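You operate a simulated robot arm through the tools that you are given. There is no shell and no other tool. Be economical: measure what you need, move in short steps, check, and stop when the job is done.

You run a simulated two-armed robot. Do the job below in one go: nothing can be reset, and whatever is moved stays where it is left.

TASK
Pick up the dosing bottle with the largest volume on its label from the granite bench with one hand, pass it to the other hand and put it on the top deck. Set down upright: dosing bottle.

Only the result counts: the job must be done as asked and must still hold three seconds after the hand-in. Knocking over, shifting, dropping, spilling or breaking anything else fails it.

THE ROBOT
Two 7-joint arms with two-finger parallel grippers on one trunk, on a base that drives. Base frame: it is fixed to the floor where the robot stands at the start and does not move with it; the origin is under the middle of the robot, x ahead of it, y to its left, z up. Units: mm, degrees, N and s.
The left shoulder is at the start at [60, 147, 543], the right one opposite. With the tool pointing down near the work surface each hand reaches from about 100 to 520 mm from the robot's upright axis, wherever it stands, measured 20 degrees to its own side. Places, roughly: top deck [-1800, 200, 800]. Payload 3.43 kg a hand.
The TCP of each hand is the grasp point between the finger pads, 30 mm short of the fingertips. In the tool frame z runs along the fingers and y along their closing line. Largest opening 94 mm; finger width 28, thickness 10; the body of the gripper, 50 by 96 mm, starts 55 mm behind the TCP.
Orientation is that of the tool frame in the base frame, as [roll, pitch, yaw] about the fixed x, y, z axes, in that order (R = Rz(yaw) Ry(pitch) Rx(roll)). With the fingers straight down and closing along the base's y, the tool's x points along the base's -x, its y along +y and its z along -z.

THE INTERFACE
- The arms move only by the tool send_rows. It takes "left_plan", "right_plan" or both (then of equal length, played together; a hand with none holds still); each is a list of rows, each an object of numbers (a shift or turn left out is 0, a gripper value left out holds the last): "gripper": the gripper command, from -1 (fully open) to 1 (shut), values between in proportion; "dx", "dy", "dz": the shift along the tool's x, y, z in mm; "rx", "ry", "rz": the turn, a rotation vector about the tool's x, y, z in degrees. In form: [{"gripper": .., "dx": .., "dy": .., "dz": .., "rx": .., "ry": .., "rz": ..}, ...]. A call has 1 to 12 rows; each row shifts and turns the commanded pose from where the row before left it, along the tool's axes as they then stand. Rows are played at 5 a second. More than 50 mm and 8.6 degrees between two rows, or a gripper value outside its range, and nothing of the call is played. A pose out of reach is approached as far as the arm can. The call stops where the force on the tool passes 40 N (or 10 N more than at its start, if that is more) or the arm is blocked; 0.2 s more then pass. The fingers move at their own pace (about 72 mm/s each) and stop on an object; they squeeze with about 29 N. The grip force told is the motor's: it shows also when the fingers shut on nothing. Time passes only in rows, and 0.2 s behind the last, so rows that do not move let the fingers close. It gives the time, the measured TCP pose, the force on the tool (base axes), the opening and the grip force at its end, in the units of the frame above (readings bear some noise), with the torque about the TCP (base axes, N m) and any sound that the robot's microphone picked up.
- Cameras (640 x 400 px; columns grow to the right, rows downward): "scene" is now at [59, 17.9, 1189.3]; the picture's right is [0.20, -0.98, 0.00], its down [-0.45, -0.09, -0.89] and it looks along [0.87, 0.18, -0.46] (base axes); focal length 262 px, centre (320, 200). "left" rides on the left gripper at [76, -14, -103] in its tool frame; the picture's right is [0.18, 0.98, 0.00], its down [-0.75, 0.14, -0.64] and it looks along [-0.63, 0.12, 0.77] (tool axes); focal length 243 px, centre (320, 200). "right" rides on the right gripper at [76, 14, -103] in its tool frame; the picture's right is [-0.18, 0.98, 0.00], its down [-0.75, -0.14, -0.64] and it looks along [-0.63, -0.12, 0.77] (tool axes); focal length 243 px, centre (320, 200). There is no depth. A picture from a camera that has moved, and an enlarged one, comes with that camera's place and axes in the base frame and with its lens.
- snapshot(camera): a new picture of that camera. No time passes.
- slide_trunk(by): slides the trunk up (or, below 0, down) by that many mm; the arms and the scene camera ride with it, the base frame stays. It gives what a move gives, with no picture.
- roll_base(legs): drives the robot by 1 to 6 legs, each [ahead, left, turn to the left] in mm, mm and degrees, along the robot's own axes; the way and the turn of a leg run together, so that a leg with both is an arc; at most 1500 mm and 180 degrees a leg. The arms and the cameras ride along, it lands a little off, and it stops where it bumps. It gives what a move gives.
- pan_tilt(pan, tilt): turns the head with the scene camera to pan (to the left, within 86 degrees either way) and tilt (down, from -29 to 69), counted from straight ahead of the robot. It gives what a move gives.
- zoom(camera, box): a new picture of the part [left, top, right, bottom] of that camera's present view, enlarged. No time passes.
- hand_in(): hands the job in; it is judged then, once.

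Work in short steps. Places have to be worked out from the pictures, the camera data and where the tool is seen: move nearer, look again, correct. Check each grasp and each placing, and mend what went wrong. You have 120 turns and 100 pictures in all, those below and enlarged ones among them. Open the grippers and draw the arms clear of the work before you hand the job in, unless the task says otherwise; then end with one line.

The tools are called after "Call:" as a command line: name --argument value ..., lists and objects as JSON in quotes. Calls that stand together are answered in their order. send_rows: Moves the arms, as the interface text tells. Its arguments: {"type":"object","properties":{"left_plan":{"type":"array","items":{"type":"object","properties":{"gripper":{"type":"number"},"dx":{"type":"number"},"dy":{"type":"number"},"dz":{"type":"number"},"rx":{"type":"number"},"ry":{"type":"number"},"rz":{"type":"number"}}}},"right_plan":{"type":"array","items":{"type":"object","properties":{"gripper":{"type":"number"},"dx":{"type":"number"},"dy":{"type":"number"},"dz":{"type":"number"},"rx":{"type":"number"},"ry":{"type":"number"},"rz":{"type":"number"}}}}},"required":[]} The other tools are called the same way: slide_trunk (by) slides the trunk up or down; roll_base (legs) drives the base; pan_tilt (pan, tilt) turns the head that bears the scene camera; snapshot (camera) takes a picture; zoom (camera, box) takes an enlarged picture of a part of a camera's view; hand_in () hands the job in.

At the start:

```text
time_s: 0.0
left_ee_pos: [270.2, 269.2, 998.7]
left_tool_rot: [179.9, 0.1, -180.0]
left_force: [0.1, -0.7, -0.5]
left_ft_torque: [0.01, 0.03, 0.04]
left_gripper_width: 94.2
left_grip_force: 0.1
right_ee_pos: [309.6, -35.4, 999.3]
right_tool_rot: [179.9, 0.1, 180.0]
right_force: [0.0, -0.3, -0.3]
right_ft_torque: [-0.02, 0.0, 0.04]
right_gripper_width: 94.1
right_grip_force: 0.1
trunk travel left (down, up): [-250.0, 0.0]
robot x, y, heading: [0.3, -0.8, 0.3]
head pan, tilt: [11.5, 27.4]
```

scene: 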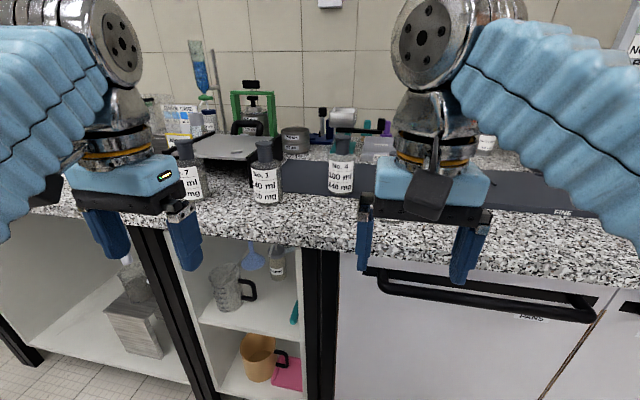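
right: 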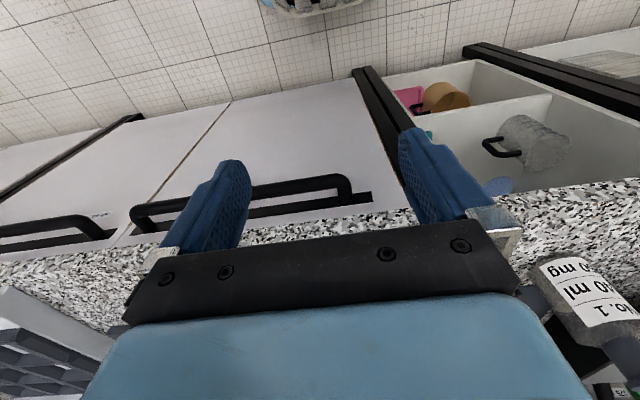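
left: 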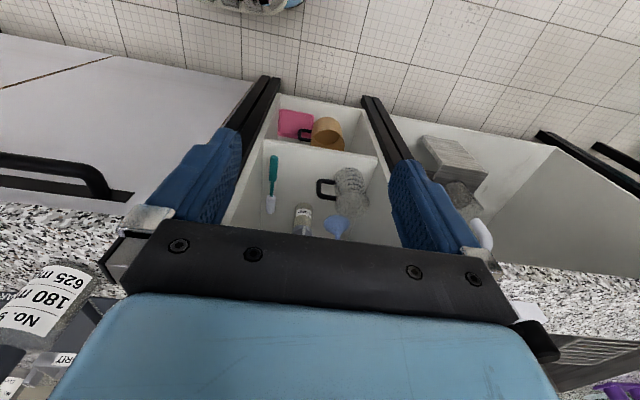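

The scene shows several labelled bottles; I zoom in to read the labels first.

Call:
zoom --camera "scene" --box '[160, 120, 360, 220]'

Call:
zoom --camera "scene" --box '[440, 80, 640, 220]'

```text
3.20 times, centred on (260, 170) of scene
camera zoom: at [59.0, 17.9, 1189.3], right [0.2, -0.98, 0.0], down [-0.45, -0.09, -0.89], along [0.87, 0.18, -0.46], focal length 838 px, centre (512, 296)
```

zoom: 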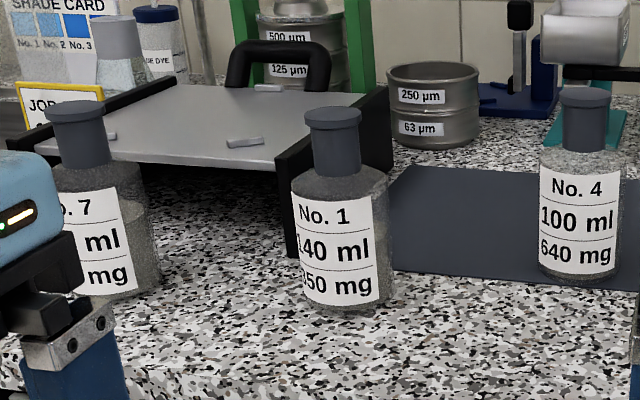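

```text
2.86 times, centred on (540, 150) of scene
camera zoom: at [59.0, 17.9, 1189.3], right [0.2, -0.98, 0.0], down [-0.45, -0.09, -0.89], along [0.87, 0.18, -0.46], focal length 749 px, centre (-309, 343)
```

zoom: 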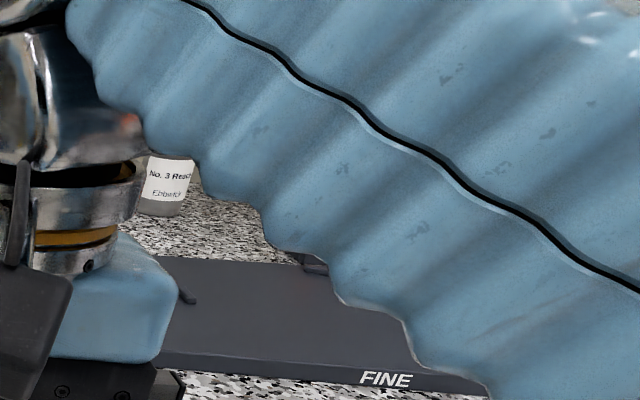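

The left camera shows part of another label (180 ml). I zoom in on it, on the right camera's bottle, and on the left part of the bench.

Call:
zoom --camera "left" --box '[0, 240, 140, 400]'

Call:
zoom --camera "scene" --box '[40, 80, 240, 220]'

Call:
zoom --camera "right" --box '[500, 240, 640, 400]'

```text
2.50 times, centred on (70, 320) of left
camera zoom: at [194.7, 256.1, 1101.9], right [-0.18, 0.98, 0.0], down [0.75, 0.14, 0.64], along [0.63, 0.12, -0.77], focal length 606 px, centre (945, -100)
```

zoom: 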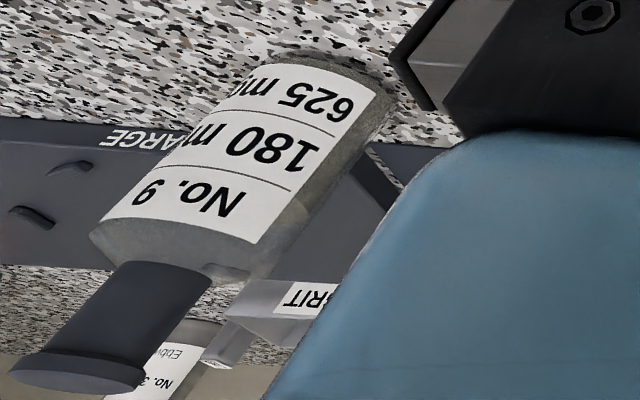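

```text
2.86 times, centred on (140, 150) of scene
camera zoom: at [59.0, 17.9, 1189.3], right [0.2, -0.98, 0.0], down [-0.45, -0.09, -0.89], along [0.87, 0.18, -0.46], focal length 749 px, centre (834, 343)
```

zoom: 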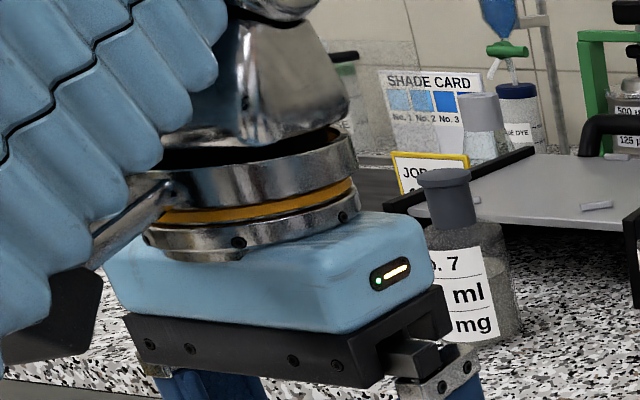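

```text
2.50 times, centred on (570, 320) of right
camera zoom: at [233.4, -21.2, 1102.9], right [0.18, 0.98, 0.0], down [0.75, -0.14, 0.64], along [0.63, -0.12, -0.77], focal length 606 px, centre (-305, -100)
```

zoom: 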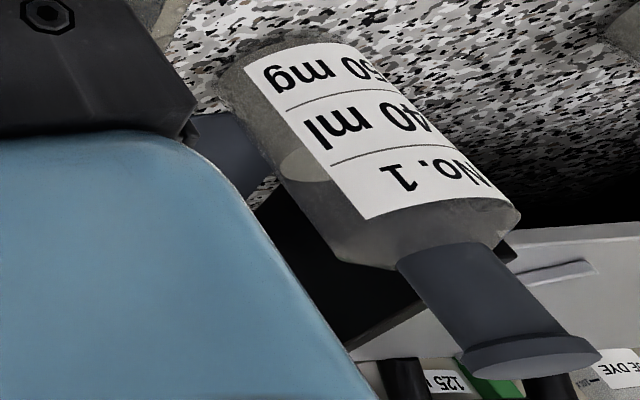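

Bench top is around z≈882; No. 1 is near (600,262), and No. 9 (180 ml) near (577,-60) hidden behind the right gripper. I move both hands outward and back to see the whole bench.

Call:
send_rows --left_plan '[{"dy": 50}, {"dy": 50}, {"dy": 50, "dz": -40}, {"dy": 20, "dz": -40}]' --right_plan '[{"dy": -50}, {"dy": -50}, {"dy": -50, "dz": -40}, {"dy": -50, "dz": -40}]'

Call:
snapshot --camera "scene"

```text
refused: row 3 steps farther than a row can; nothing moved
```

```text
91 pictures are left
camera scene: at [59.0, 17.9, 1189.3], right [0.2, -0.98, 0.0], down [-0.45, -0.09, -0.89], along [0.87, 0.18, -0.46], focal length 262 px, centre (320, 200)
```

scene: 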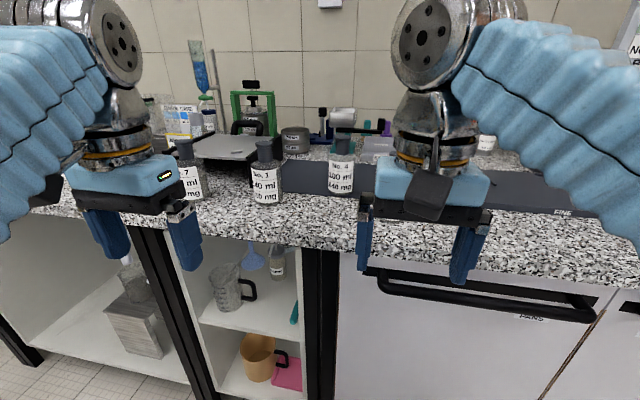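

The row was too long (limit 50 mm); I repeat with smaller sideways steps.

Call:
send_rows --left_plan '[{"dy": 45}, {"dy": 45}, {"dy": 40}, {"dy": 30}]' --right_plan '[{"dy": -48}, {"dy": -48}, {"dy": -48}, {"dy": -48}]'

Call:
snapshot --camera "scene"

```text
time_s: 1.0
left_ee_pos: [269.4, 428.1, 998.1]
left_tool_rot: [-180.0, 0.2, 180.0]
left_force: [-0.8, -0.1, 0.6]
left_ft_torque: [-0.04, -0.02, -0.02]
left_gripper_width: 94.0
left_grip_force: 0.1
right_ee_pos: [309.7, -226.3, 1000.2]
right_tool_rot: [179.9, 0.0, -179.9]
right_force: [0.3, -0.5, -0.5]
right_ft_torque: [-0.07, -0.04, 0.02]
right_gripper_width: 94.0
right_grip_force: 0.1
trunk travel left (down, up): [-250.0, 0.0]
robot x, y, heading: [2.2, 4.5, 0.0]
head pan, tilt: [11.5, 27.4]
```

```text
90 pictures are left
camera scene: at [58.6, 18.9, 1189.3], right [0.2, -0.98, 0.0], down [-0.45, -0.09, -0.89], along [0.87, 0.18, -0.46], focal length 262 px, centre (320, 200)
```

scene: 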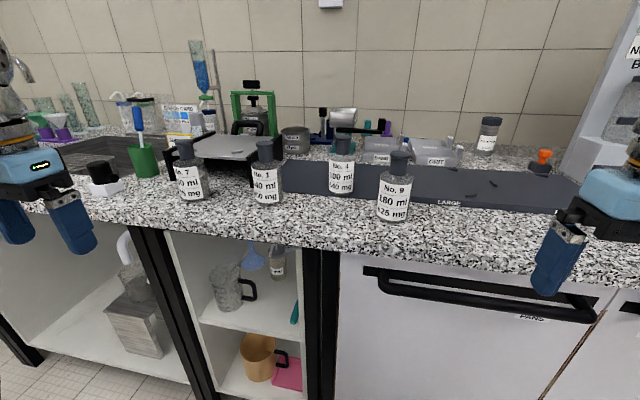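

Four dosing bottles are visible: 7, 1, 4, 9. I zoom in to read them sharply, and pan to check both ends of the bench.

Call:
zoom --camera "scene" --box '[160, 130, 290, 211]'

Call:
zoom --camera "scene" --box '[320, 120, 560, 230]'

Call:
pan_tilt --pan -40 --tilt 25

Call:
snapshot --camera "scene"

Call:
pan_tilt --pan 55 --tilt 25

Call:
snapshot --camera "scene"

```text
4.92 times, centred on (225, 170) of scene
camera zoom: at [58.6, 18.9, 1189.3], right [0.2, -0.98, 0.0], down [-0.45, -0.09, -0.89], along [0.87, 0.18, -0.46], focal length 1290 px, centre (788, 345)
```

zoom: 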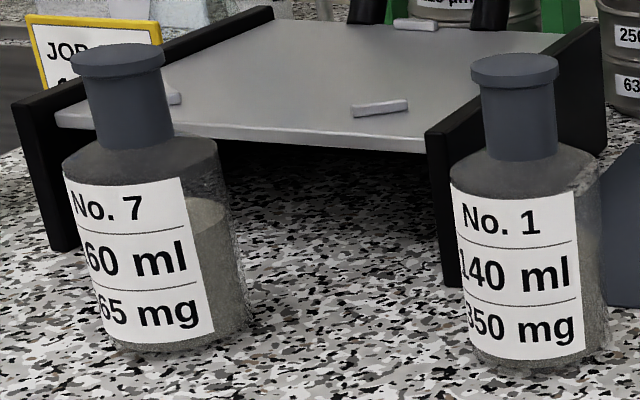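

```text
2.67 times, centred on (440, 175) of scene
camera zoom: at [58.6, 18.9, 1189.3], right [0.2, -0.98, 0.0], down [-0.45, -0.09, -0.89], along [0.87, 0.18, -0.46], focal length 699 px, centre (0, 267)
```

zoom: 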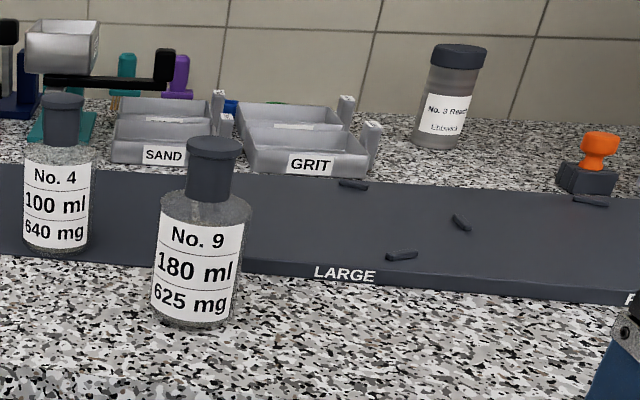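

```text
time_s: 2.2
left_ee_pos: [270.6, 426.2, 999.3]
left_tool_rot: [180.0, 0.0, -180.0]
left_force: [0.3, 0.2, -0.1]
left_ft_torque: [-0.01, -0.03, 0.01]
left_gripper_width: 93.7
left_grip_force: 0.0
right_ee_pos: [310.9, -226.6, 1000.8]
right_tool_rot: [179.9, 0.1, -179.9]
right_force: [-0.8, 0.7, 0.6]
right_ft_torque: [-0.01, 0.01, 0.0]
right_gripper_width: 94.0
right_grip_force: 0.1
trunk travel left (down, up): [-250.0, 0.0]
robot x, y, heading: [-1.5, -2.4, -0.1]
head pan, tilt: [-40.0, 25.0]
```

```text
87 pictures are left
camera scene: at [40.0, -59.4, 1193.1], right [-0.64, -0.77, 0.0], down [-0.32, 0.27, -0.91], along [0.69, -0.58, -0.42], focal length 262 px, centre (320, 200)
```

scene: 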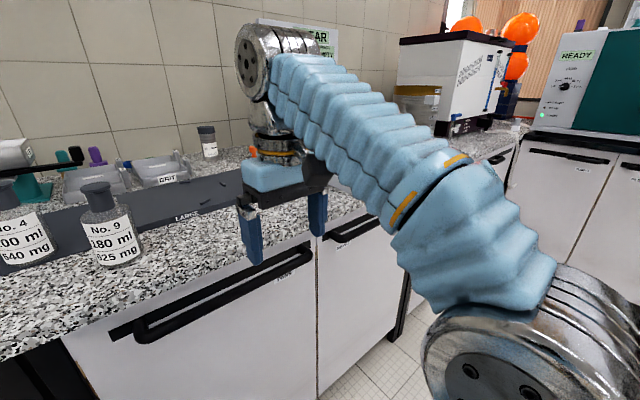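

```text
time_s: 3.9
left_ee_pos: [268.8, 428.0, 997.9]
left_tool_rot: [179.9, 0.0, 179.9]
left_force: [-0.1, 0.3, 0.2]
left_ft_torque: [0.06, 0.01, -0.04]
left_gripper_width: 93.9
left_grip_force: 0.0
right_ee_pos: [311.9, -227.2, 999.0]
right_tool_rot: [179.9, 0.1, -179.9]
right_force: [-0.4, -0.2, 0.3]
right_ft_torque: [0.01, -0.01, -0.04]
right_gripper_width: 94.2
right_grip_force: 0.1
trunk travel left (down, up): [-250.0, 0.0]
robot x, y, heading: [0.3, 1.6, -0.1]
head pan, tilt: [55.0, 25.0]
```

```text
86 pictures are left
camera scene: at [22.3, 75.2, 1193.1], right [0.82, -0.57, 0.0], down [-0.24, -0.35, -0.91], along [0.52, 0.74, -0.42], focal length 262 px, centre (320, 200)
```

scene: 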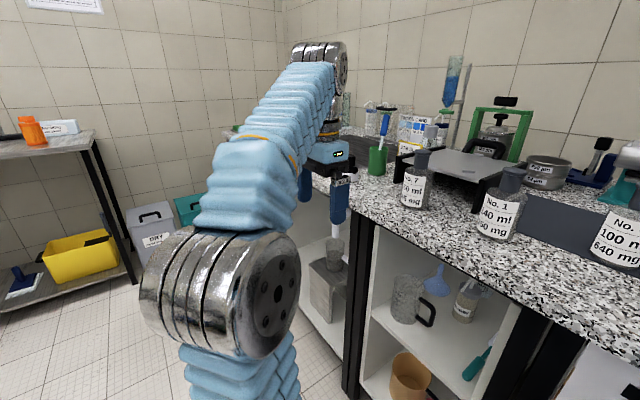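

No. 7's volume is cut off ("?60 ml"); I zoom from this view.

Call:
zoom --camera "scene" --box '[380, 140, 540, 250]'

Call:
snapshot --camera "left"

```text
3.64 times, centred on (460, 195) of scene
camera zoom: at [22.3, 75.2, 1193.1], right [0.82, -0.57, 0.0], down [-0.24, -0.35, -0.91], along [0.52, 0.74, -0.42], focal length 953 px, centre (-189, 218)
```

zoom: 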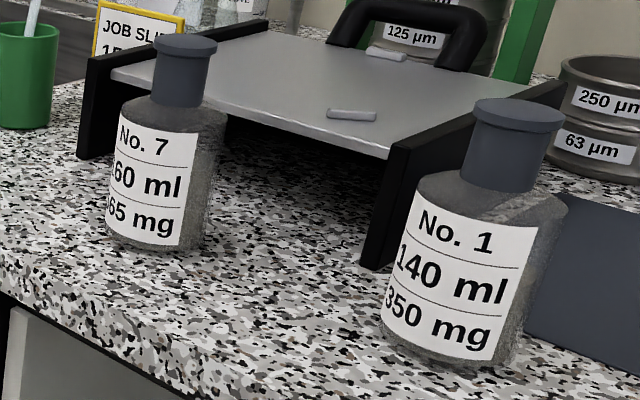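

```text
84 pictures are left
camera left: at [194.2, 413.8, 1101.2], right [-0.18, 0.98, 0.0], down [0.75, 0.14, 0.64], along [0.63, 0.12, -0.77], focal length 243 px, centre (320, 200)
```

left: 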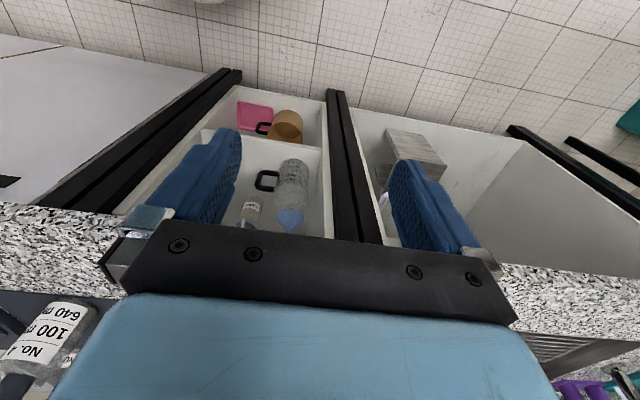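

No. 7 seems to have a hidden leading digit. I drive left 350 mm to read its label face-on.

Call:
roll_base --legs '[[0, 380, 0]]'

Call:
pan_tilt --pan 0 --tilt 27

Call:
snapshot --camera "scene"

```text
time_s: 6.4
left_ee_pos: [269.8, 816.9, 999.0]
left_tool_rot: [179.8, 0.0, 179.9]
left_force: [-0.5, -0.3, 0.4]
left_ft_torque: [0.0, 0.03, 0.01]
left_gripper_width: 93.8
left_grip_force: 0.2
right_ee_pos: [311.2, 161.7, 998.2]
right_tool_rot: [179.9, 0.1, 179.9]
right_force: [-0.4, -1.1, -0.3]
right_ft_torque: [0.0, -0.02, -0.01]
right_gripper_width: 94.1
right_grip_force: 0.0
trunk travel left (down, up): [-250.0, 0.0]
robot x, y, heading: [2.4, 390.3, 0.2]
head pan, tilt: [55.0, 25.0]
```

```text
time_s: 7.6
left_ee_pos: [270.2, 817.5, 998.0]
left_tool_rot: [179.9, 0.1, 179.8]
left_force: [-0.2, -0.1, -0.2]
left_ft_torque: [0.01, -0.01, 0.01]
left_gripper_width: 93.9
left_grip_force: 0.0
right_ee_pos: [310.9, 163.1, 999.6]
right_tool_rot: [179.9, 0.1, 179.9]
right_force: [-0.2, -0.9, -0.2]
right_ft_torque: [-0.02, -0.02, 0.03]
right_gripper_width: 94.0
right_grip_force: 0.1
trunk travel left (down, up): [-250.0, 0.0]
robot x, y, heading: [3.0, 389.1, 0.2]
head pan, tilt: [0.0, 27.0]
```

```text
83 pictures are left
camera scene: at [61.1, 389.8, 1189.9], right [0.0, -1.0, 0.0], down [-0.45, 0.0, -0.89], along [0.89, 0.0, -0.45], focal length 262 px, centre (320, 200)
```

scene: 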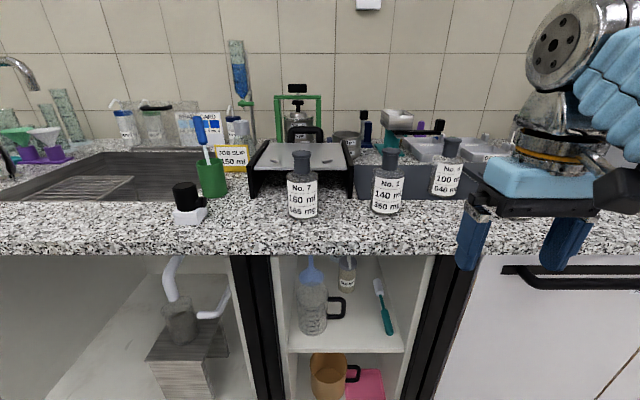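

Call:
zoom --camera "scene" --box '[270, 140, 430, 240]'

Call:
pan_tilt --pan 86 --tilt 20

Call:
snapshot --camera "scene"

```text
4.00 times, centred on (350, 190) of scene
camera zoom: at [61.1, 389.8, 1189.9], right [0.0, -1.0, 0.0], down [-0.45, 0.0, -0.89], along [0.89, 0.0, -0.45], focal length 1048 px, centre (200, 240)
```

zoom: 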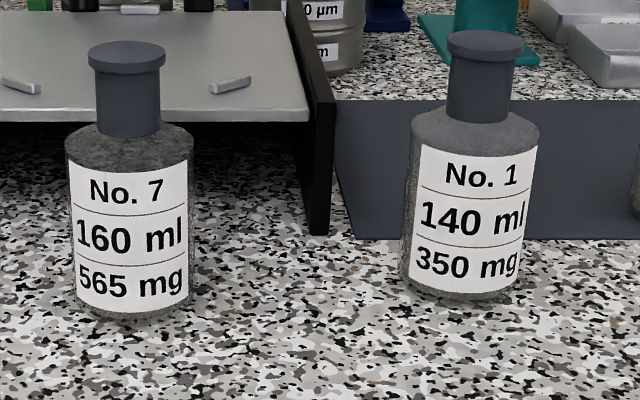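

```text
time_s: 9.2
left_ee_pos: [270.8, 817.4, 998.7]
left_tool_rot: [179.9, 0.0, 179.9]
left_force: [-0.5, -0.5, 0.0]
left_ft_torque: [0.01, -0.01, 0.01]
left_gripper_width: 94.2
left_grip_force: 0.1
right_ee_pos: [310.0, 163.2, 1000.2]
right_tool_rot: [179.8, 0.0, 179.8]
right_force: [-0.1, -1.1, -0.4]
right_ft_torque: [-0.02, 0.0, -0.01]
right_gripper_width: 94.1
right_grip_force: 0.0
trunk travel left (down, up): [-250.0, 0.0]
robot x, y, heading: [-0.6, 389.6, 0.2]
head pan, tilt: [85.9, 20.0]
```

```text
81 pictures are left
camera scene: at [-23.7, 482.7, 1201.2], right [1.0, -0.07, 0.0], down [-0.02, -0.34, -0.94], along [0.07, 0.94, -0.34], focal length 262 px, centre (320, 200)
```

scene: 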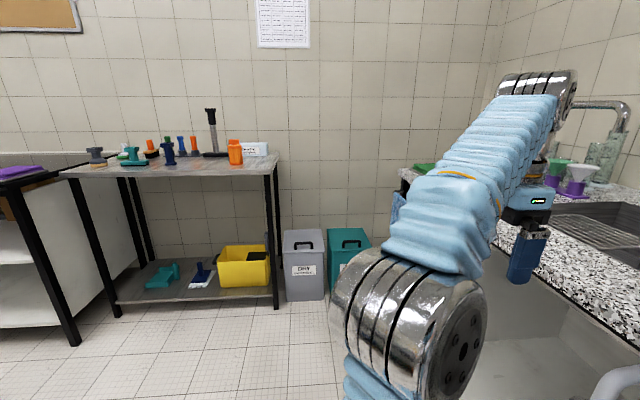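

Labels: No. 7 = 160, No. 1 = 140, No. 4 = 100, No. 9 = 180 ml, so No. 9 is the target (about (600,-45), 145 mm tall, neck about 45 wide). My plan: the right hand takes it by the neck from above, the left hand takes the body in mid-air, then the left hand places it. I drive back right and raise the right hand first.

Call:
roll_base --legs '[[0, -285, 0]]'

Call:
send_rows --right_plan '[{"dz": -40}, {"dz": -40}]' --left_plan '[{"dz": -40}, {"dz": -40}]'

Call:
pan_tilt --pan -15 --tilt 30

Call:
snapshot --camera "scene"

```text
time_s: 11.2
left_ee_pos: [271.2, 524.9, 999.1]
left_tool_rot: [179.9, 0.2, 179.9]
left_force: [-0.7, -0.3, 0.3]
left_ft_torque: [-0.05, 0.03, 0.0]
left_gripper_width: 93.9
left_grip_force: 0.1
right_ee_pos: [310.5, -129.3, 999.9]
right_tool_rot: [179.8, 0.2, 180.0]
right_force: [0.0, 0.7, 0.7]
right_ft_torque: [0.0, 0.02, -0.02]
right_gripper_width: 94.0
right_grip_force: 0.1
trunk travel left (down, up): [-250.0, 0.0]
robot x, y, heading: [-1.9, 99.8, -0.2]
head pan, tilt: [85.9, 20.0]
```

```text
time_s: 11.8
left_ee_pos: [269.5, 524.8, 999.2]
left_tool_rot: [179.9, 0.1, 179.9]
left_force: [-0.3, 0.2, -0.4]
left_ft_torque: [0.0, -0.03, 0.02]
left_gripper_width: 93.8
left_grip_force: 0.1
left hand out of reach, approached as far as the arm can: row 1, 2
right_ee_pos: [310.9, -129.4, 1000.0]
right_tool_rot: [180.0, 0.1, 179.9]
right_force: [1.0, -0.4, -0.1]
right_ft_torque: [0.0, 0.02, -0.02]
right_gripper_width: 94.1
right_grip_force: 0.0
right hand out of reach, approached as far as the arm can: row 1, 2
trunk travel left (down, up): [-250.0, 0.0]
robot x, y, heading: [1.2, 101.9, -0.0]
head pan, tilt: [85.9, 20.0]
```

```text
time_s: 13.6
left_ee_pos: [271.2, 524.7, 998.0]
left_tool_rot: [180.0, 0.2, 179.9]
left_force: [-0.1, -0.1, 0.2]
left_ft_torque: [0.04, 0.02, 0.0]
left_gripper_width: 94.0
left_grip_force: 0.1
right_ee_pos: [311.1, -129.6, 999.8]
right_tool_rot: [180.0, 0.1, 179.9]
right_force: [-0.9, 0.4, 0.0]
right_ft_torque: [-0.03, -0.02, -0.04]
right_gripper_width: 93.9
right_grip_force: 0.1
trunk travel left (down, up): [-250.0, 0.0]
robot x, y, heading: [1.7, 100.9, -0.1]
head pan, tilt: [-15.0, 30.0]
```

```text
80 pictures are left
camera scene: at [56.4, 74.8, 1185.2], right [-0.26, -0.97, 0.0], down [-0.48, 0.13, -0.87], along [0.84, -0.23, -0.5], focal length 262 px, centre (320, 200)
```

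scene: 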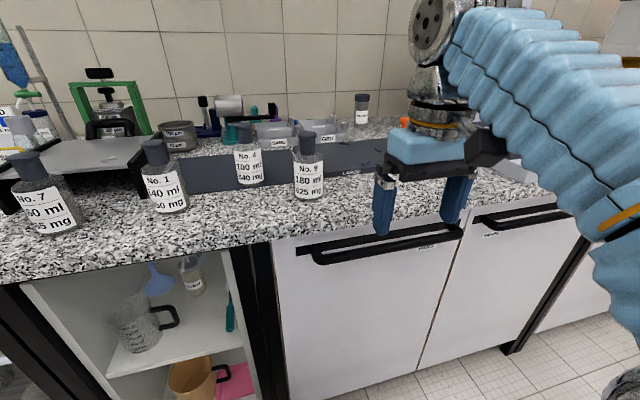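

Tool-down can't go above z≈1000, so I'll use a forward-tilted tool. I drive 130 mm nearer and look with the right camera after tilting the right hand a bit.

Call:
roll_base --legs '[[130, 0, 0]]'

Call:
snapshot --camera "scene"

```text
time_s: 14.9
left_ee_pos: [400.6, 524.6, 997.7]
left_tool_rot: [180.0, 0.1, 179.9]
left_force: [0.7, 0.5, 0.1]
left_ft_torque: [-0.02, 0.01, 0.02]
left_gripper_width: 94.0
left_grip_force: 0.0
right_ee_pos: [441.4, -130.0, 998.6]
right_tool_rot: [179.8, 0.0, -180.0]
right_force: [-0.2, -0.6, -0.4]
right_ft_torque: [-0.01, -0.02, 0.01]
right_gripper_width: 94.2
right_grip_force: 0.1
trunk travel left (down, up): [-250.0, 0.0]
robot x, y, heading: [126.3, 97.1, -0.1]
head pan, tilt: [-15.0, 30.0]
```

```text
79 pictures are left
camera scene: at [187.3, 74.5, 1185.2], right [-0.26, -0.97, 0.0], down [-0.48, 0.13, -0.87], along [0.84, -0.23, -0.5], focal length 262 px, centre (320, 200)
```

scene: 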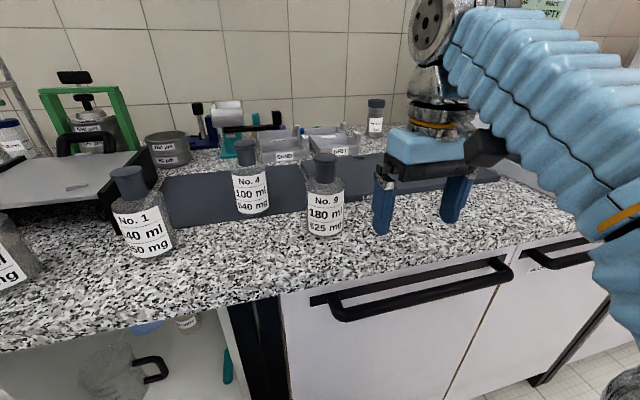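

I zoom on No. 9 for precise measurement.

Call:
zoom --camera "scene" --box '[280, 140, 376, 200]'

Call:
zoom --camera "scene" --box '[280, 190, 376, 250]'

Call:
snapshot --camera "right"

```text
6.67 times, centred on (328, 170) of scene
camera zoom: at [187.3, 74.5, 1185.2], right [-0.26, -0.97, 0.0], down [-0.48, 0.13, -0.87], along [0.84, -0.23, -0.5], focal length 1747 px, centre (267, 400)
```

zoom: 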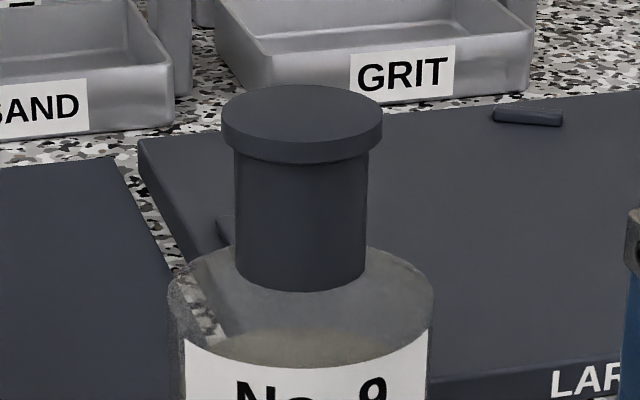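

```text
6.67 times, centred on (328, 220) of scene
camera zoom: at [187.3, 74.5, 1185.2], right [-0.26, -0.97, 0.0], down [-0.48, 0.13, -0.87], along [0.84, -0.23, -0.5], focal length 1747 px, centre (267, 67)
```

zoom: 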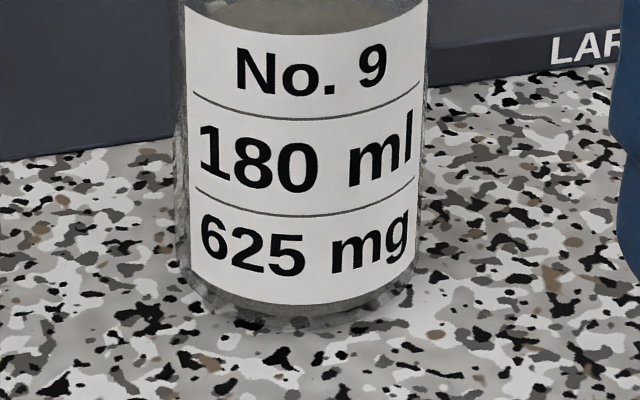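

```text
76 pictures are left
camera right: at [364.9, -114.8, 1102.6], right [0.19, 0.98, 0.0], down [0.75, -0.14, 0.64], along [0.63, -0.12, -0.77], focal length 243 px, centre (320, 200)
```

right: 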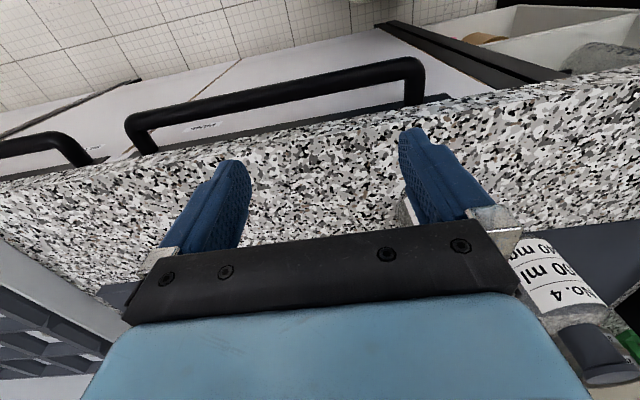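

Triangulation: No. 9's axis is at (560,-34), bench z≈905, cap top 1036, body Ø≈62, neck Ø≈31–37. The right hand will take the body with a 55° forward tilt; first I tilt in place.

Call:
send_rows --right_plan '[{"ry": -7.857}, {"ry": -7.857}, {"ry": -7.857}, {"ry": -7.857}, {"ry": -7.857}, {"ry": -7.857}, {"ry": -7.857}, {}]'

Call:
snapshot --camera "scene"

Call:
snapshot --camera "right"

```text
time_s: 16.7
left_ee_pos: [401.8, 524.4, 997.5]
left_tool_rot: [179.9, 0.1, 179.7]
left_force: [0.2, 0.4, 0.0]
left_ft_torque: [-0.02, 0.01, 0.02]
left_gripper_width: 94.1
left_grip_force: 0.2
right_ee_pos: [480.3, -98.2, 1006.1]
right_tool_rot: [-180.0, 55.3, 179.9]
right_force: [-0.2, 0.3, 0.0]
right_ft_torque: [0.04, 0.03, 0.0]
right_gripper_width: 94.1
right_grip_force: 0.0
right hand out of reach, approached as far as the arm can: row 5, 6, 7
trunk travel left (down, up): [-250.0, 0.0]
robot x, y, heading: [133.1, 100.1, -0.1]
head pan, tilt: [-15.0, 30.0]
```

```text
75 pictures are left
camera scene: at [187.4, 74.6, 1185.2], right [-0.26, -0.97, 0.0], down [-0.48, 0.13, -0.87], along [0.84, -0.23, -0.5], focal length 262 px, centre (320, 200)
```

scene: 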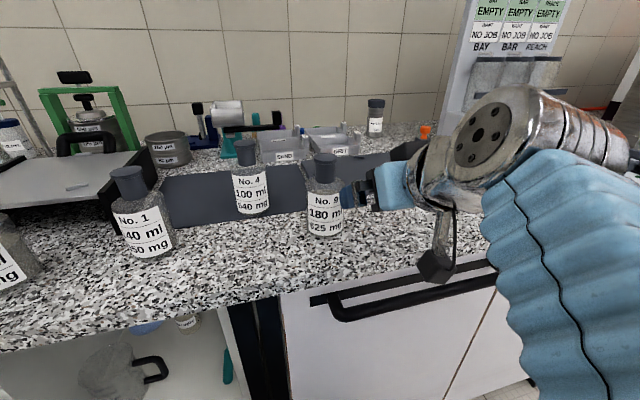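

```text
74 pictures are left
camera right: at [352.7, -83.3, 1003.4], right [0.11, 0.98, 0.15], down [-0.1, -0.14, 0.99], along [0.99, -0.12, 0.08], focal length 243 px, centre (320, 200)
```

right: 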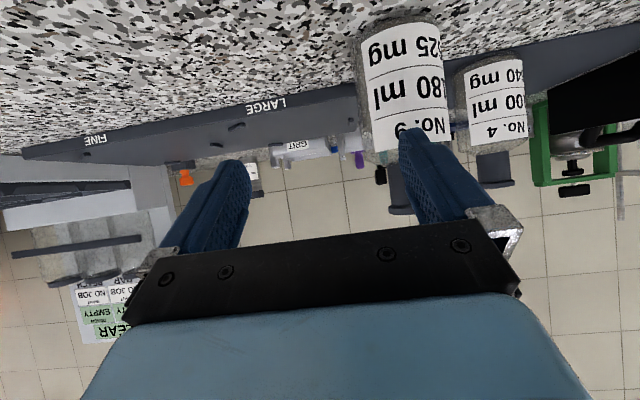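

Pose is now (480,-98,1006) with 55° tilt; both views agree the bottle axis is at y≈-35. I back 15 mm and shift left 63 mm to line up.

Call:
send_rows --right_plan '[{"dx": 8.6, "dz": -12.3}, {"dy": 32}, {"dy": 31}, {}]'

Call:
snapshot --camera "right"

Call:
snapshot --camera "scene"

```text
time_s: 17.7
left_ee_pos: [401.6, 524.8, 999.5]
left_tool_rot: [179.9, 0.0, 179.8]
left_force: [0.2, -0.9, 1.4]
left_ft_torque: [0.01, -0.04, -0.02]
left_gripper_width: 93.8
left_grip_force: 0.1
right_ee_pos: [474.6, -32.3, 1006.3]
right_tool_rot: [178.0, 54.8, 178.4]
right_force: [0.7, 0.2, 0.0]
right_ft_torque: [0.03, -0.01, 0.02]
right_gripper_width: 93.9
right_grip_force: 0.1
right hand out of reach, approached as far as the arm can: row 1
trunk travel left (down, up): [-250.0, 0.0]
robot x, y, heading: [127.6, 100.2, -0.2]
head pan, tilt: [-15.0, 30.0]
```

```text
73 pictures are left
camera right: at [346.4, -17.7, 1003.7], right [0.1, 0.98, 0.17], down [-0.09, -0.16, 0.98], along [0.99, -0.12, 0.07], focal length 243 px, centre (320, 200)
```

right: 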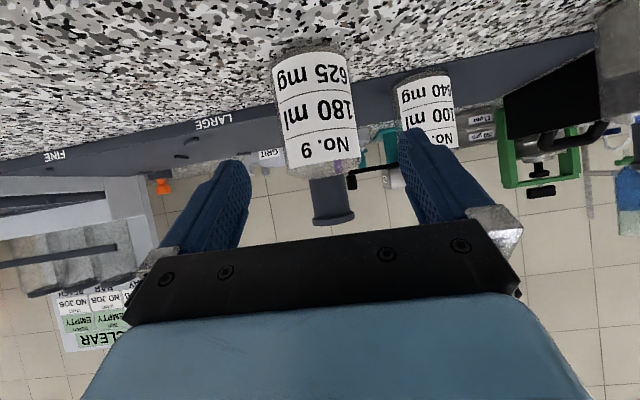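

```text
72 pictures are left
camera scene: at [187.5, 74.5, 1185.2], right [-0.26, -0.97, 0.0], down [-0.48, 0.13, -0.87], along [0.84, -0.23, -0.5], focal length 262 px, centre (320, 200)
```

scene: 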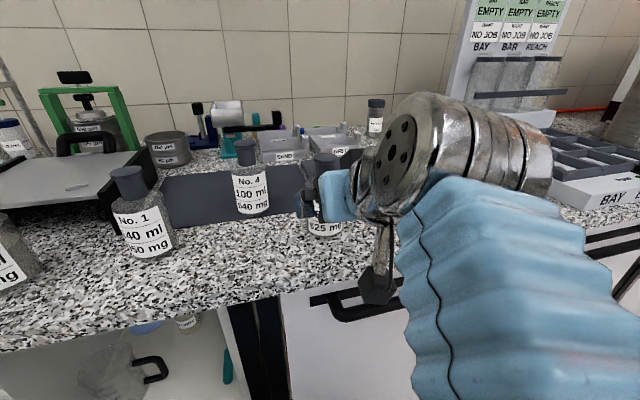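

The bottle sits centred between the fingers (axis y≈-33). I advance 60 mm along the tool axis and check.

Call:
send_rows --right_plan '[{"dz": 20}, {"dz": 20}, {"dz": 20}, {}]'

Call:
snapshot --camera "right"

Call:
zoom --camera "scene" --box '[260, 120, 420, 260]'

```text
time_s: 18.7
left_ee_pos: [401.0, 524.1, 998.8]
left_tool_rot: [179.9, 0.1, 179.8]
left_force: [0.7, -0.6, -0.6]
left_ft_torque: [0.0, 0.01, -0.02]
left_gripper_width: 94.1
left_grip_force: 0.1
right_ee_pos: [511.2, -8.4, 979.0]
right_tool_rot: [179.9, 56.3, -176.6]
right_force: [1.2, -0.5, -0.2]
right_ft_torque: [0.02, 0.03, 0.0]
right_gripper_width: 93.9
right_grip_force: 0.1
trunk travel left (down, up): [-250.0, 0.0]
robot x, y, heading: [129.7, 98.0, -0.3]
head pan, tilt: [-15.0, 30.0]
```

```text
71 pictures are left
camera right: at [382.7, -1.2, 972.7], right [0.04, 0.99, 0.15], down [-0.11, -0.15, 0.98], along [0.99, -0.06, 0.1], focal length 243 px, centre (320, 200)
```

right: 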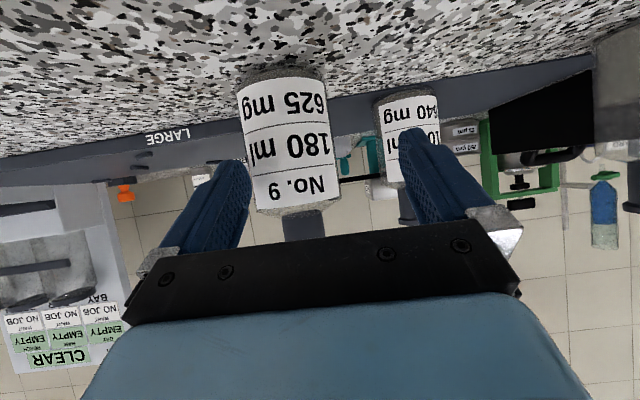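

```text
2.86 times, centred on (340, 190) of scene
camera zoom: at [187.6, 74.5, 1185.1], right [-0.26, -0.97, 0.0], down [-0.48, 0.13, -0.87], along [0.84, -0.23, -0.5], focal length 749 px, centre (263, 229)
```

zoom: 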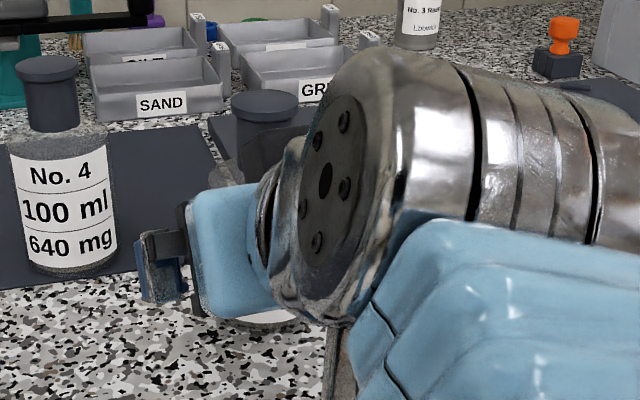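

The hand drifted to y=-8 with 3° of yaw, so the right finger is nearly touching. I back off 25 mm, shift right 25 mm and undo the yaw.

Call:
send_rows --right_plan '[{"dz": -25}, {"dy": -12}, {"dy": -13, "rx": 2.8, "rz": 1.9}, {}]'

Call:
snapshot --camera "right"

```text
time_s: 19.7
left_ee_pos: [401.2, 524.9, 999.0]
left_tool_rot: [179.9, 0.0, 179.7]
left_force: [0.7, -0.1, -0.3]
left_ft_torque: [-0.01, -0.01, 0.0]
left_gripper_width: 94.0
left_grip_force: 0.1
right_ee_pos: [497.7, -49.7, 988.4]
right_tool_rot: [178.9, 55.3, 176.7]
right_force: [-0.9, -0.1, 1.5]
right_ft_torque: [0.05, 0.0, 0.01]
right_gripper_width: 94.1
right_grip_force: 0.0
trunk travel left (down, up): [-250.0, 0.0]
robot x, y, heading: [134.0, 98.1, -0.5]
head pan, tilt: [-15.0, 30.0]
```

```text
69 pictures are left
camera right: at [371.8, -30.0, 984.9], right [0.15, 0.98, 0.16], down [-0.11, -0.15, 0.98], along [0.98, -0.16, 0.08], focal length 243 px, centre (320, 200)
```

right: 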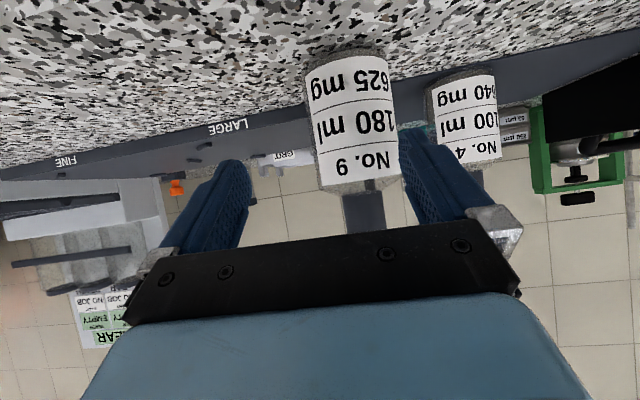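

It overshot (y=-50, yaw 177); perhaps it's still settling. I hold a few idle rows and re-read.

Call:
send_rows --right_plan '[{}, {}, {}]'

```text
time_s: 20.5
left_ee_pos: [401.9, 524.6, 998.7]
left_tool_rot: [179.9, 0.1, 179.9]
left_force: [-0.1, -0.1, -0.2]
left_ft_torque: [0.04, 0.0, -0.02]
left_gripper_width: 93.7
left_grip_force: 0.1
right_ee_pos: [499.0, -50.4, 989.7]
right_tool_rot: [178.9, 55.3, 176.7]
right_force: [0.0, 0.1, 0.4]
right_ft_torque: [0.02, -0.01, 0.01]
right_gripper_width: 94.3
right_grip_force: 0.0
trunk travel left (down, up): [-250.0, 0.0]
robot x, y, heading: [133.6, 97.3, -0.1]
head pan, tilt: [-15.0, 30.0]
```

Stable there, so the arm just tracks loosely here. I make a closed-loop correction: +17 in y and +3.3° yaw.

Call:
send_rows --right_plan '[{"dy": 8, "rx": -1.4, "rz": -1}, {"dy": 9, "rx": -1.4, "rz": -1}, {}]'

```text
time_s: 21.3
left_ee_pos: [401.5, 526.0, 998.3]
left_tool_rot: [179.9, 0.2, 179.8]
left_force: [-0.6, -0.5, 0.4]
left_ft_torque: [-0.01, 0.01, 0.01]
left_gripper_width: 93.8
left_grip_force: 0.0
right_ee_pos: [503.4, -35.2, 988.6]
right_tool_rot: [-179.7, 55.1, -179.8]
right_force: [0.5, -0.3, 0.5]
right_ft_torque: [0.0, 0.0, 0.0]
right_gripper_width: 93.9
right_grip_force: 0.1
trunk travel left (down, up): [-250.0, 0.0]
robot x, y, heading: [129.9, 98.5, -0.2]
head pan, tilt: [-15.0, 30.0]
```

Now (503,-35,989), well aligned. I advance 25 mm.

Call:
send_rows --right_plan '[{"dz": 12}, {"dz": 13}, {}]'

Call:
snapshot --camera "right"

```text
time_s: 22.1
left_ee_pos: [401.1, 524.8, 998.6]
left_tool_rot: [180.0, 0.0, 179.7]
left_force: [-0.3, -0.3, -0.3]
left_ft_torque: [-0.03, -0.01, -0.01]
left_gripper_width: 94.1
left_grip_force: 0.1
right_ee_pos: [522.3, -32.3, 977.4]
right_tool_rot: [180.0, 55.3, -179.2]
right_force: [-0.4, 0.6, 0.0]
right_ft_torque: [-0.01, 0.01, 0.0]
right_gripper_width: 93.8
right_grip_force: 0.0
trunk travel left (down, up): [-250.0, 0.0]
robot x, y, heading: [130.0, 100.1, -0.1]
head pan, tilt: [-15.0, 30.0]
```

```text
68 pictures are left
camera right: at [393.6, -19.7, 972.6], right [0.09, 0.98, 0.15], down [-0.1, -0.14, 0.98], along [0.99, -0.11, 0.08], focal length 243 px, centre (320, 200)
```

right: 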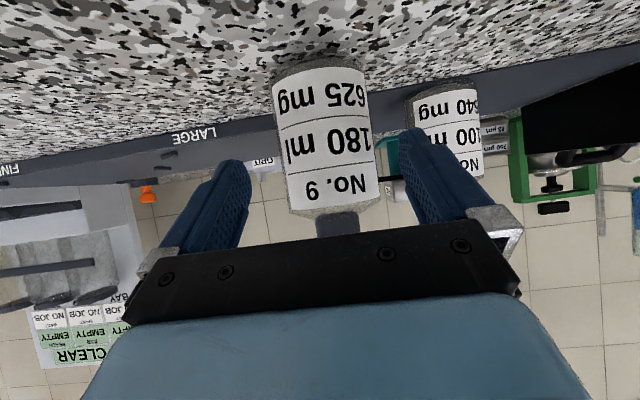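

Tracking well and centred. I advance 36 mm more in small steps.

Call:
send_rows --right_plan '[{"dz": 12}, {"dz": 12, "dx": 2}, {"dz": 12, "dx": 2}, {}]'

Call:
snapshot --camera "right"

Call:
zoom --camera "scene" --box '[260, 120, 420, 260]'

```text
time_s: 23.1
left_ee_pos: [401.1, 524.3, 998.5]
left_tool_rot: [179.9, 0.1, 179.8]
left_force: [-0.2, 0.0, -0.4]
left_ft_torque: [-0.05, 0.0, 0.02]
left_gripper_width: 94.1
left_grip_force: 0.0
right_ee_pos: [550.1, -31.6, 952.2]
right_tool_rot: [179.8, 55.4, -179.3]
right_force: [0.6, 0.5, 0.2]
right_ft_torque: [0.02, 0.02, 0.01]
right_gripper_width: 94.1
right_grip_force: 0.1
trunk travel left (down, up): [-250.0, 0.0]
robot x, y, heading: [132.7, 100.3, 0.0]
head pan, tilt: [-15.0, 30.0]
```

```text
67 pictures are left
camera right: at [421.5, -19.3, 947.5], right [0.09, 0.98, 0.15], down [-0.1, -0.15, 0.98], along [0.99, -0.1, 0.08], focal length 243 px, centre (320, 200)
```

right: 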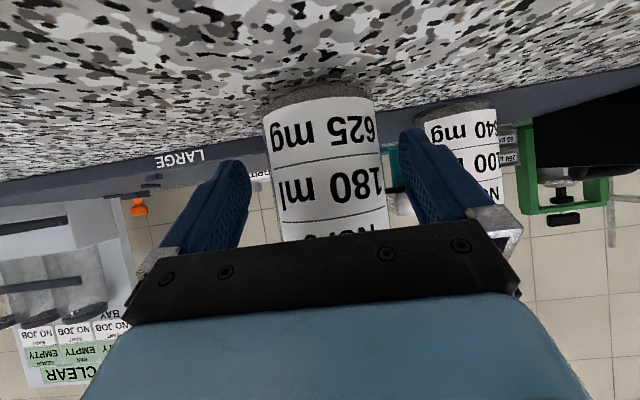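

```text
2.86 times, centred on (340, 190) of scene
camera zoom: at [187.5, 74.5, 1185.2], right [-0.26, -0.97, 0.0], down [-0.48, 0.13, -0.87], along [0.84, -0.23, -0.5], focal length 749 px, centre (263, 229)
```

zoom: 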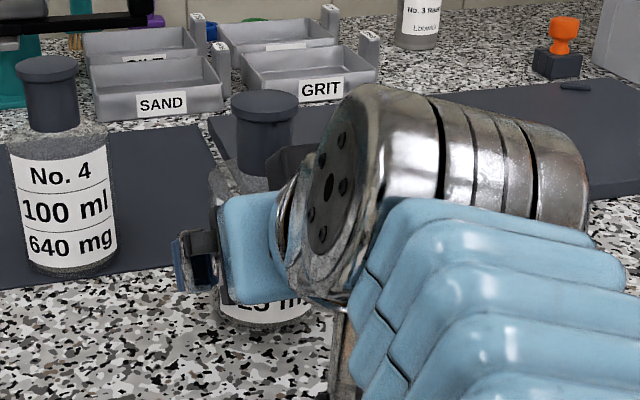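

The bottle is between the fingers at (550,-32,952). I close.

Call:
send_rows --right_plan '[{"gripper": -0.2}, {"gripper": 0.2}, {"gripper": 1}, {"gripper": 1}, {"gripper": 1}]'

Call:
snapshot --camera "right"

```text
time_s: 24.3
left_ee_pos: [400.6, 524.8, 998.1]
left_tool_rot: [179.9, 0.1, 179.9]
left_force: [-0.5, 0.1, 0.6]
left_ft_torque: [0.01, 0.0, 0.01]
left_gripper_width: 94.1
left_grip_force: 0.0
right_ee_pos: [548.9, -32.8, 952.7]
right_tool_rot: [179.6, 55.3, -179.5]
right_force: [-1.4, 1.0, 2.0]
right_ft_torque: [-0.03, 0.02, 0.03]
right_gripper_width: 65.1
right_grip_force: 28.6
trunk travel left (down, up): [-250.0, 0.0]
robot x, y, heading: [132.9, 97.8, -0.0]
head pan, tilt: [-15.0, 30.0]
```

```text
65 pictures are left
camera right: at [421.7, -19.6, 947.5], right [0.09, 0.98, 0.15], down [-0.1, -0.15, 0.98], along [0.99, -0.1, 0.08], focal length 243 px, centre (320, 200)
```

right: 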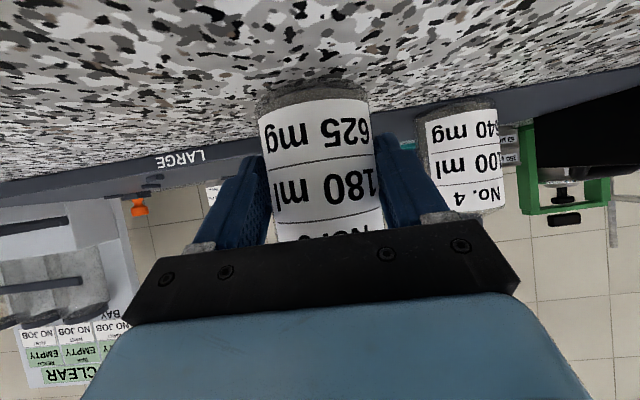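

Gripped at 65 mm with 28.6 N. I lift 30 mm straight up.

Call:
send_rows --right_plan '[{"dx": -8.2, "dz": -5.7}, {"dx": -8.2, "dz": -5.7}, {"dx": -8.2, "dz": -5.7}, {}]'

Call:
snapshot --camera "right"

Call:
snapshot --camera "scene"

```text
time_s: 25.3
left_ee_pos: [401.4, 524.5, 998.8]
left_tool_rot: [179.8, 0.1, 179.8]
left_force: [0.4, -0.5, 0.3]
left_ft_torque: [-0.02, -0.02, -0.02]
left_gripper_width: 93.7
left_grip_force: 0.0
right_ee_pos: [548.7, -29.9, 982.3]
right_tool_rot: [-180.0, 55.4, -178.9]
right_force: [-0.2, -0.7, -2.5]
right_ft_torque: [-0.02, 0.04, 0.01]
right_gripper_width: 65.2
right_grip_force: 29.1
trunk travel left (down, up): [-250.0, 0.0]
robot x, y, heading: [129.7, 97.0, -0.1]
head pan, tilt: [-15.0, 30.0]
```

```text
64 pictures are left
camera right: at [421.1, -17.8, 978.0], right [0.09, 0.98, 0.15], down [-0.1, -0.14, 0.98], along [0.99, -0.1, 0.09], focal length 243 px, centre (320, 200)
```

right: 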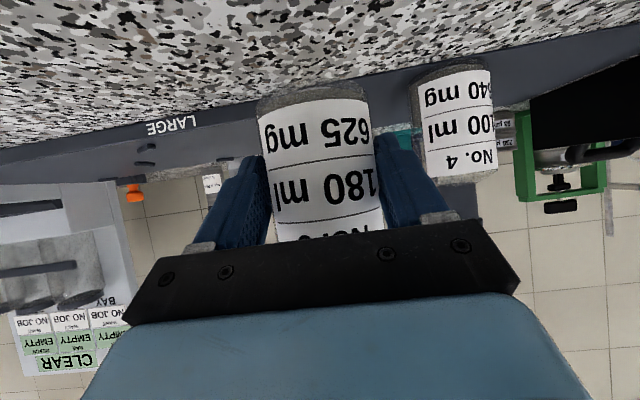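

```text
63 pictures are left
camera scene: at [187.6, 74.5, 1185.1], right [-0.26, -0.97, 0.0], down [-0.48, 0.13, -0.87], along [0.84, -0.23, -0.5], focal length 262 px, centre (320, 200)
```

scene: 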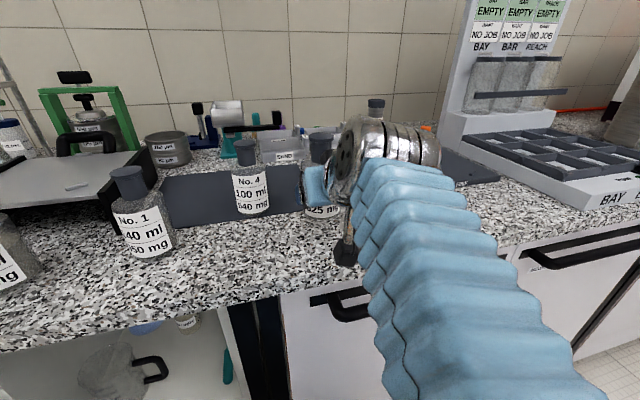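

It's lifted cleanly (about 2.5 N). I back the base away from the bench.

Call:
roll_base --legs '[[-400, 0, 0]]'

Call:
pan_tilt --pan 0 --tilt 35

Call:
snapshot --camera "scene"

```text
time_s: 27.7
left_ee_pos: [11.7, 523.8, 998.0]
left_tool_rot: [179.9, 0.1, 179.3]
left_force: [0.3, -0.6, -0.3]
left_ft_torque: [0.0, 0.0, 0.04]
left_gripper_width: 93.8
left_grip_force: 0.1
right_ee_pos: [155.8, -32.6, 982.4]
right_tool_rot: [179.7, 55.3, 180.0]
right_force: [-0.2, -0.5, -2.5]
right_ft_torque: [0.02, 0.02, 0.0]
right_gripper_width: 65.2
right_grip_force: 29.2
trunk travel left (down, up): [-250.0, 0.0]
robot x, y, heading: [-261.2, 101.7, -0.7]
head pan, tilt: [-15.0, 30.0]
```

```text
time_s: 28.5
left_ee_pos: [12.1, 525.5, 999.4]
left_tool_rot: [179.9, 0.1, 179.4]
left_force: [0.3, 0.0, -0.5]
left_ft_torque: [-0.02, 0.01, -0.01]
left_gripper_width: 93.9
left_grip_force: 0.0
right_ee_pos: [157.5, -33.2, 981.4]
right_tool_rot: [179.7, 55.3, 179.9]
right_force: [0.1, -0.4, -1.9]
right_ft_torque: [-0.02, 0.06, 0.02]
right_gripper_width: 65.1
right_grip_force: 28.5
trunk travel left (down, up): [-250.0, 0.0]
robot x, y, heading: [-260.2, 104.4, -0.7]
head pan, tilt: [0.0, 35.0]
```

```text
62 pictures are left
camera scene: at [-204.5, 99.8, 1177.4], right [-0.01, -1.0, 0.0], down [-0.57, 0.01, -0.82], along [0.82, -0.01, -0.57], focal length 262 px, centre (320, 200)
```

scene: 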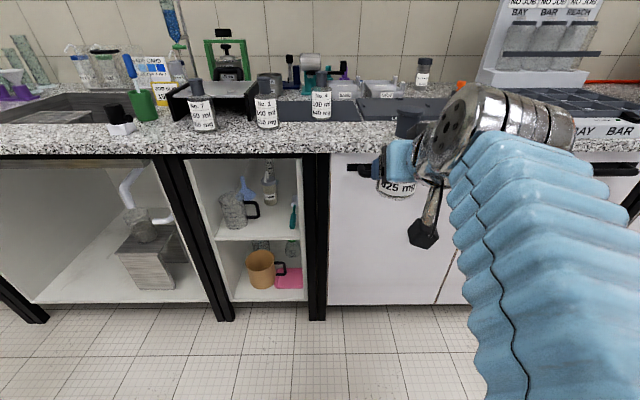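

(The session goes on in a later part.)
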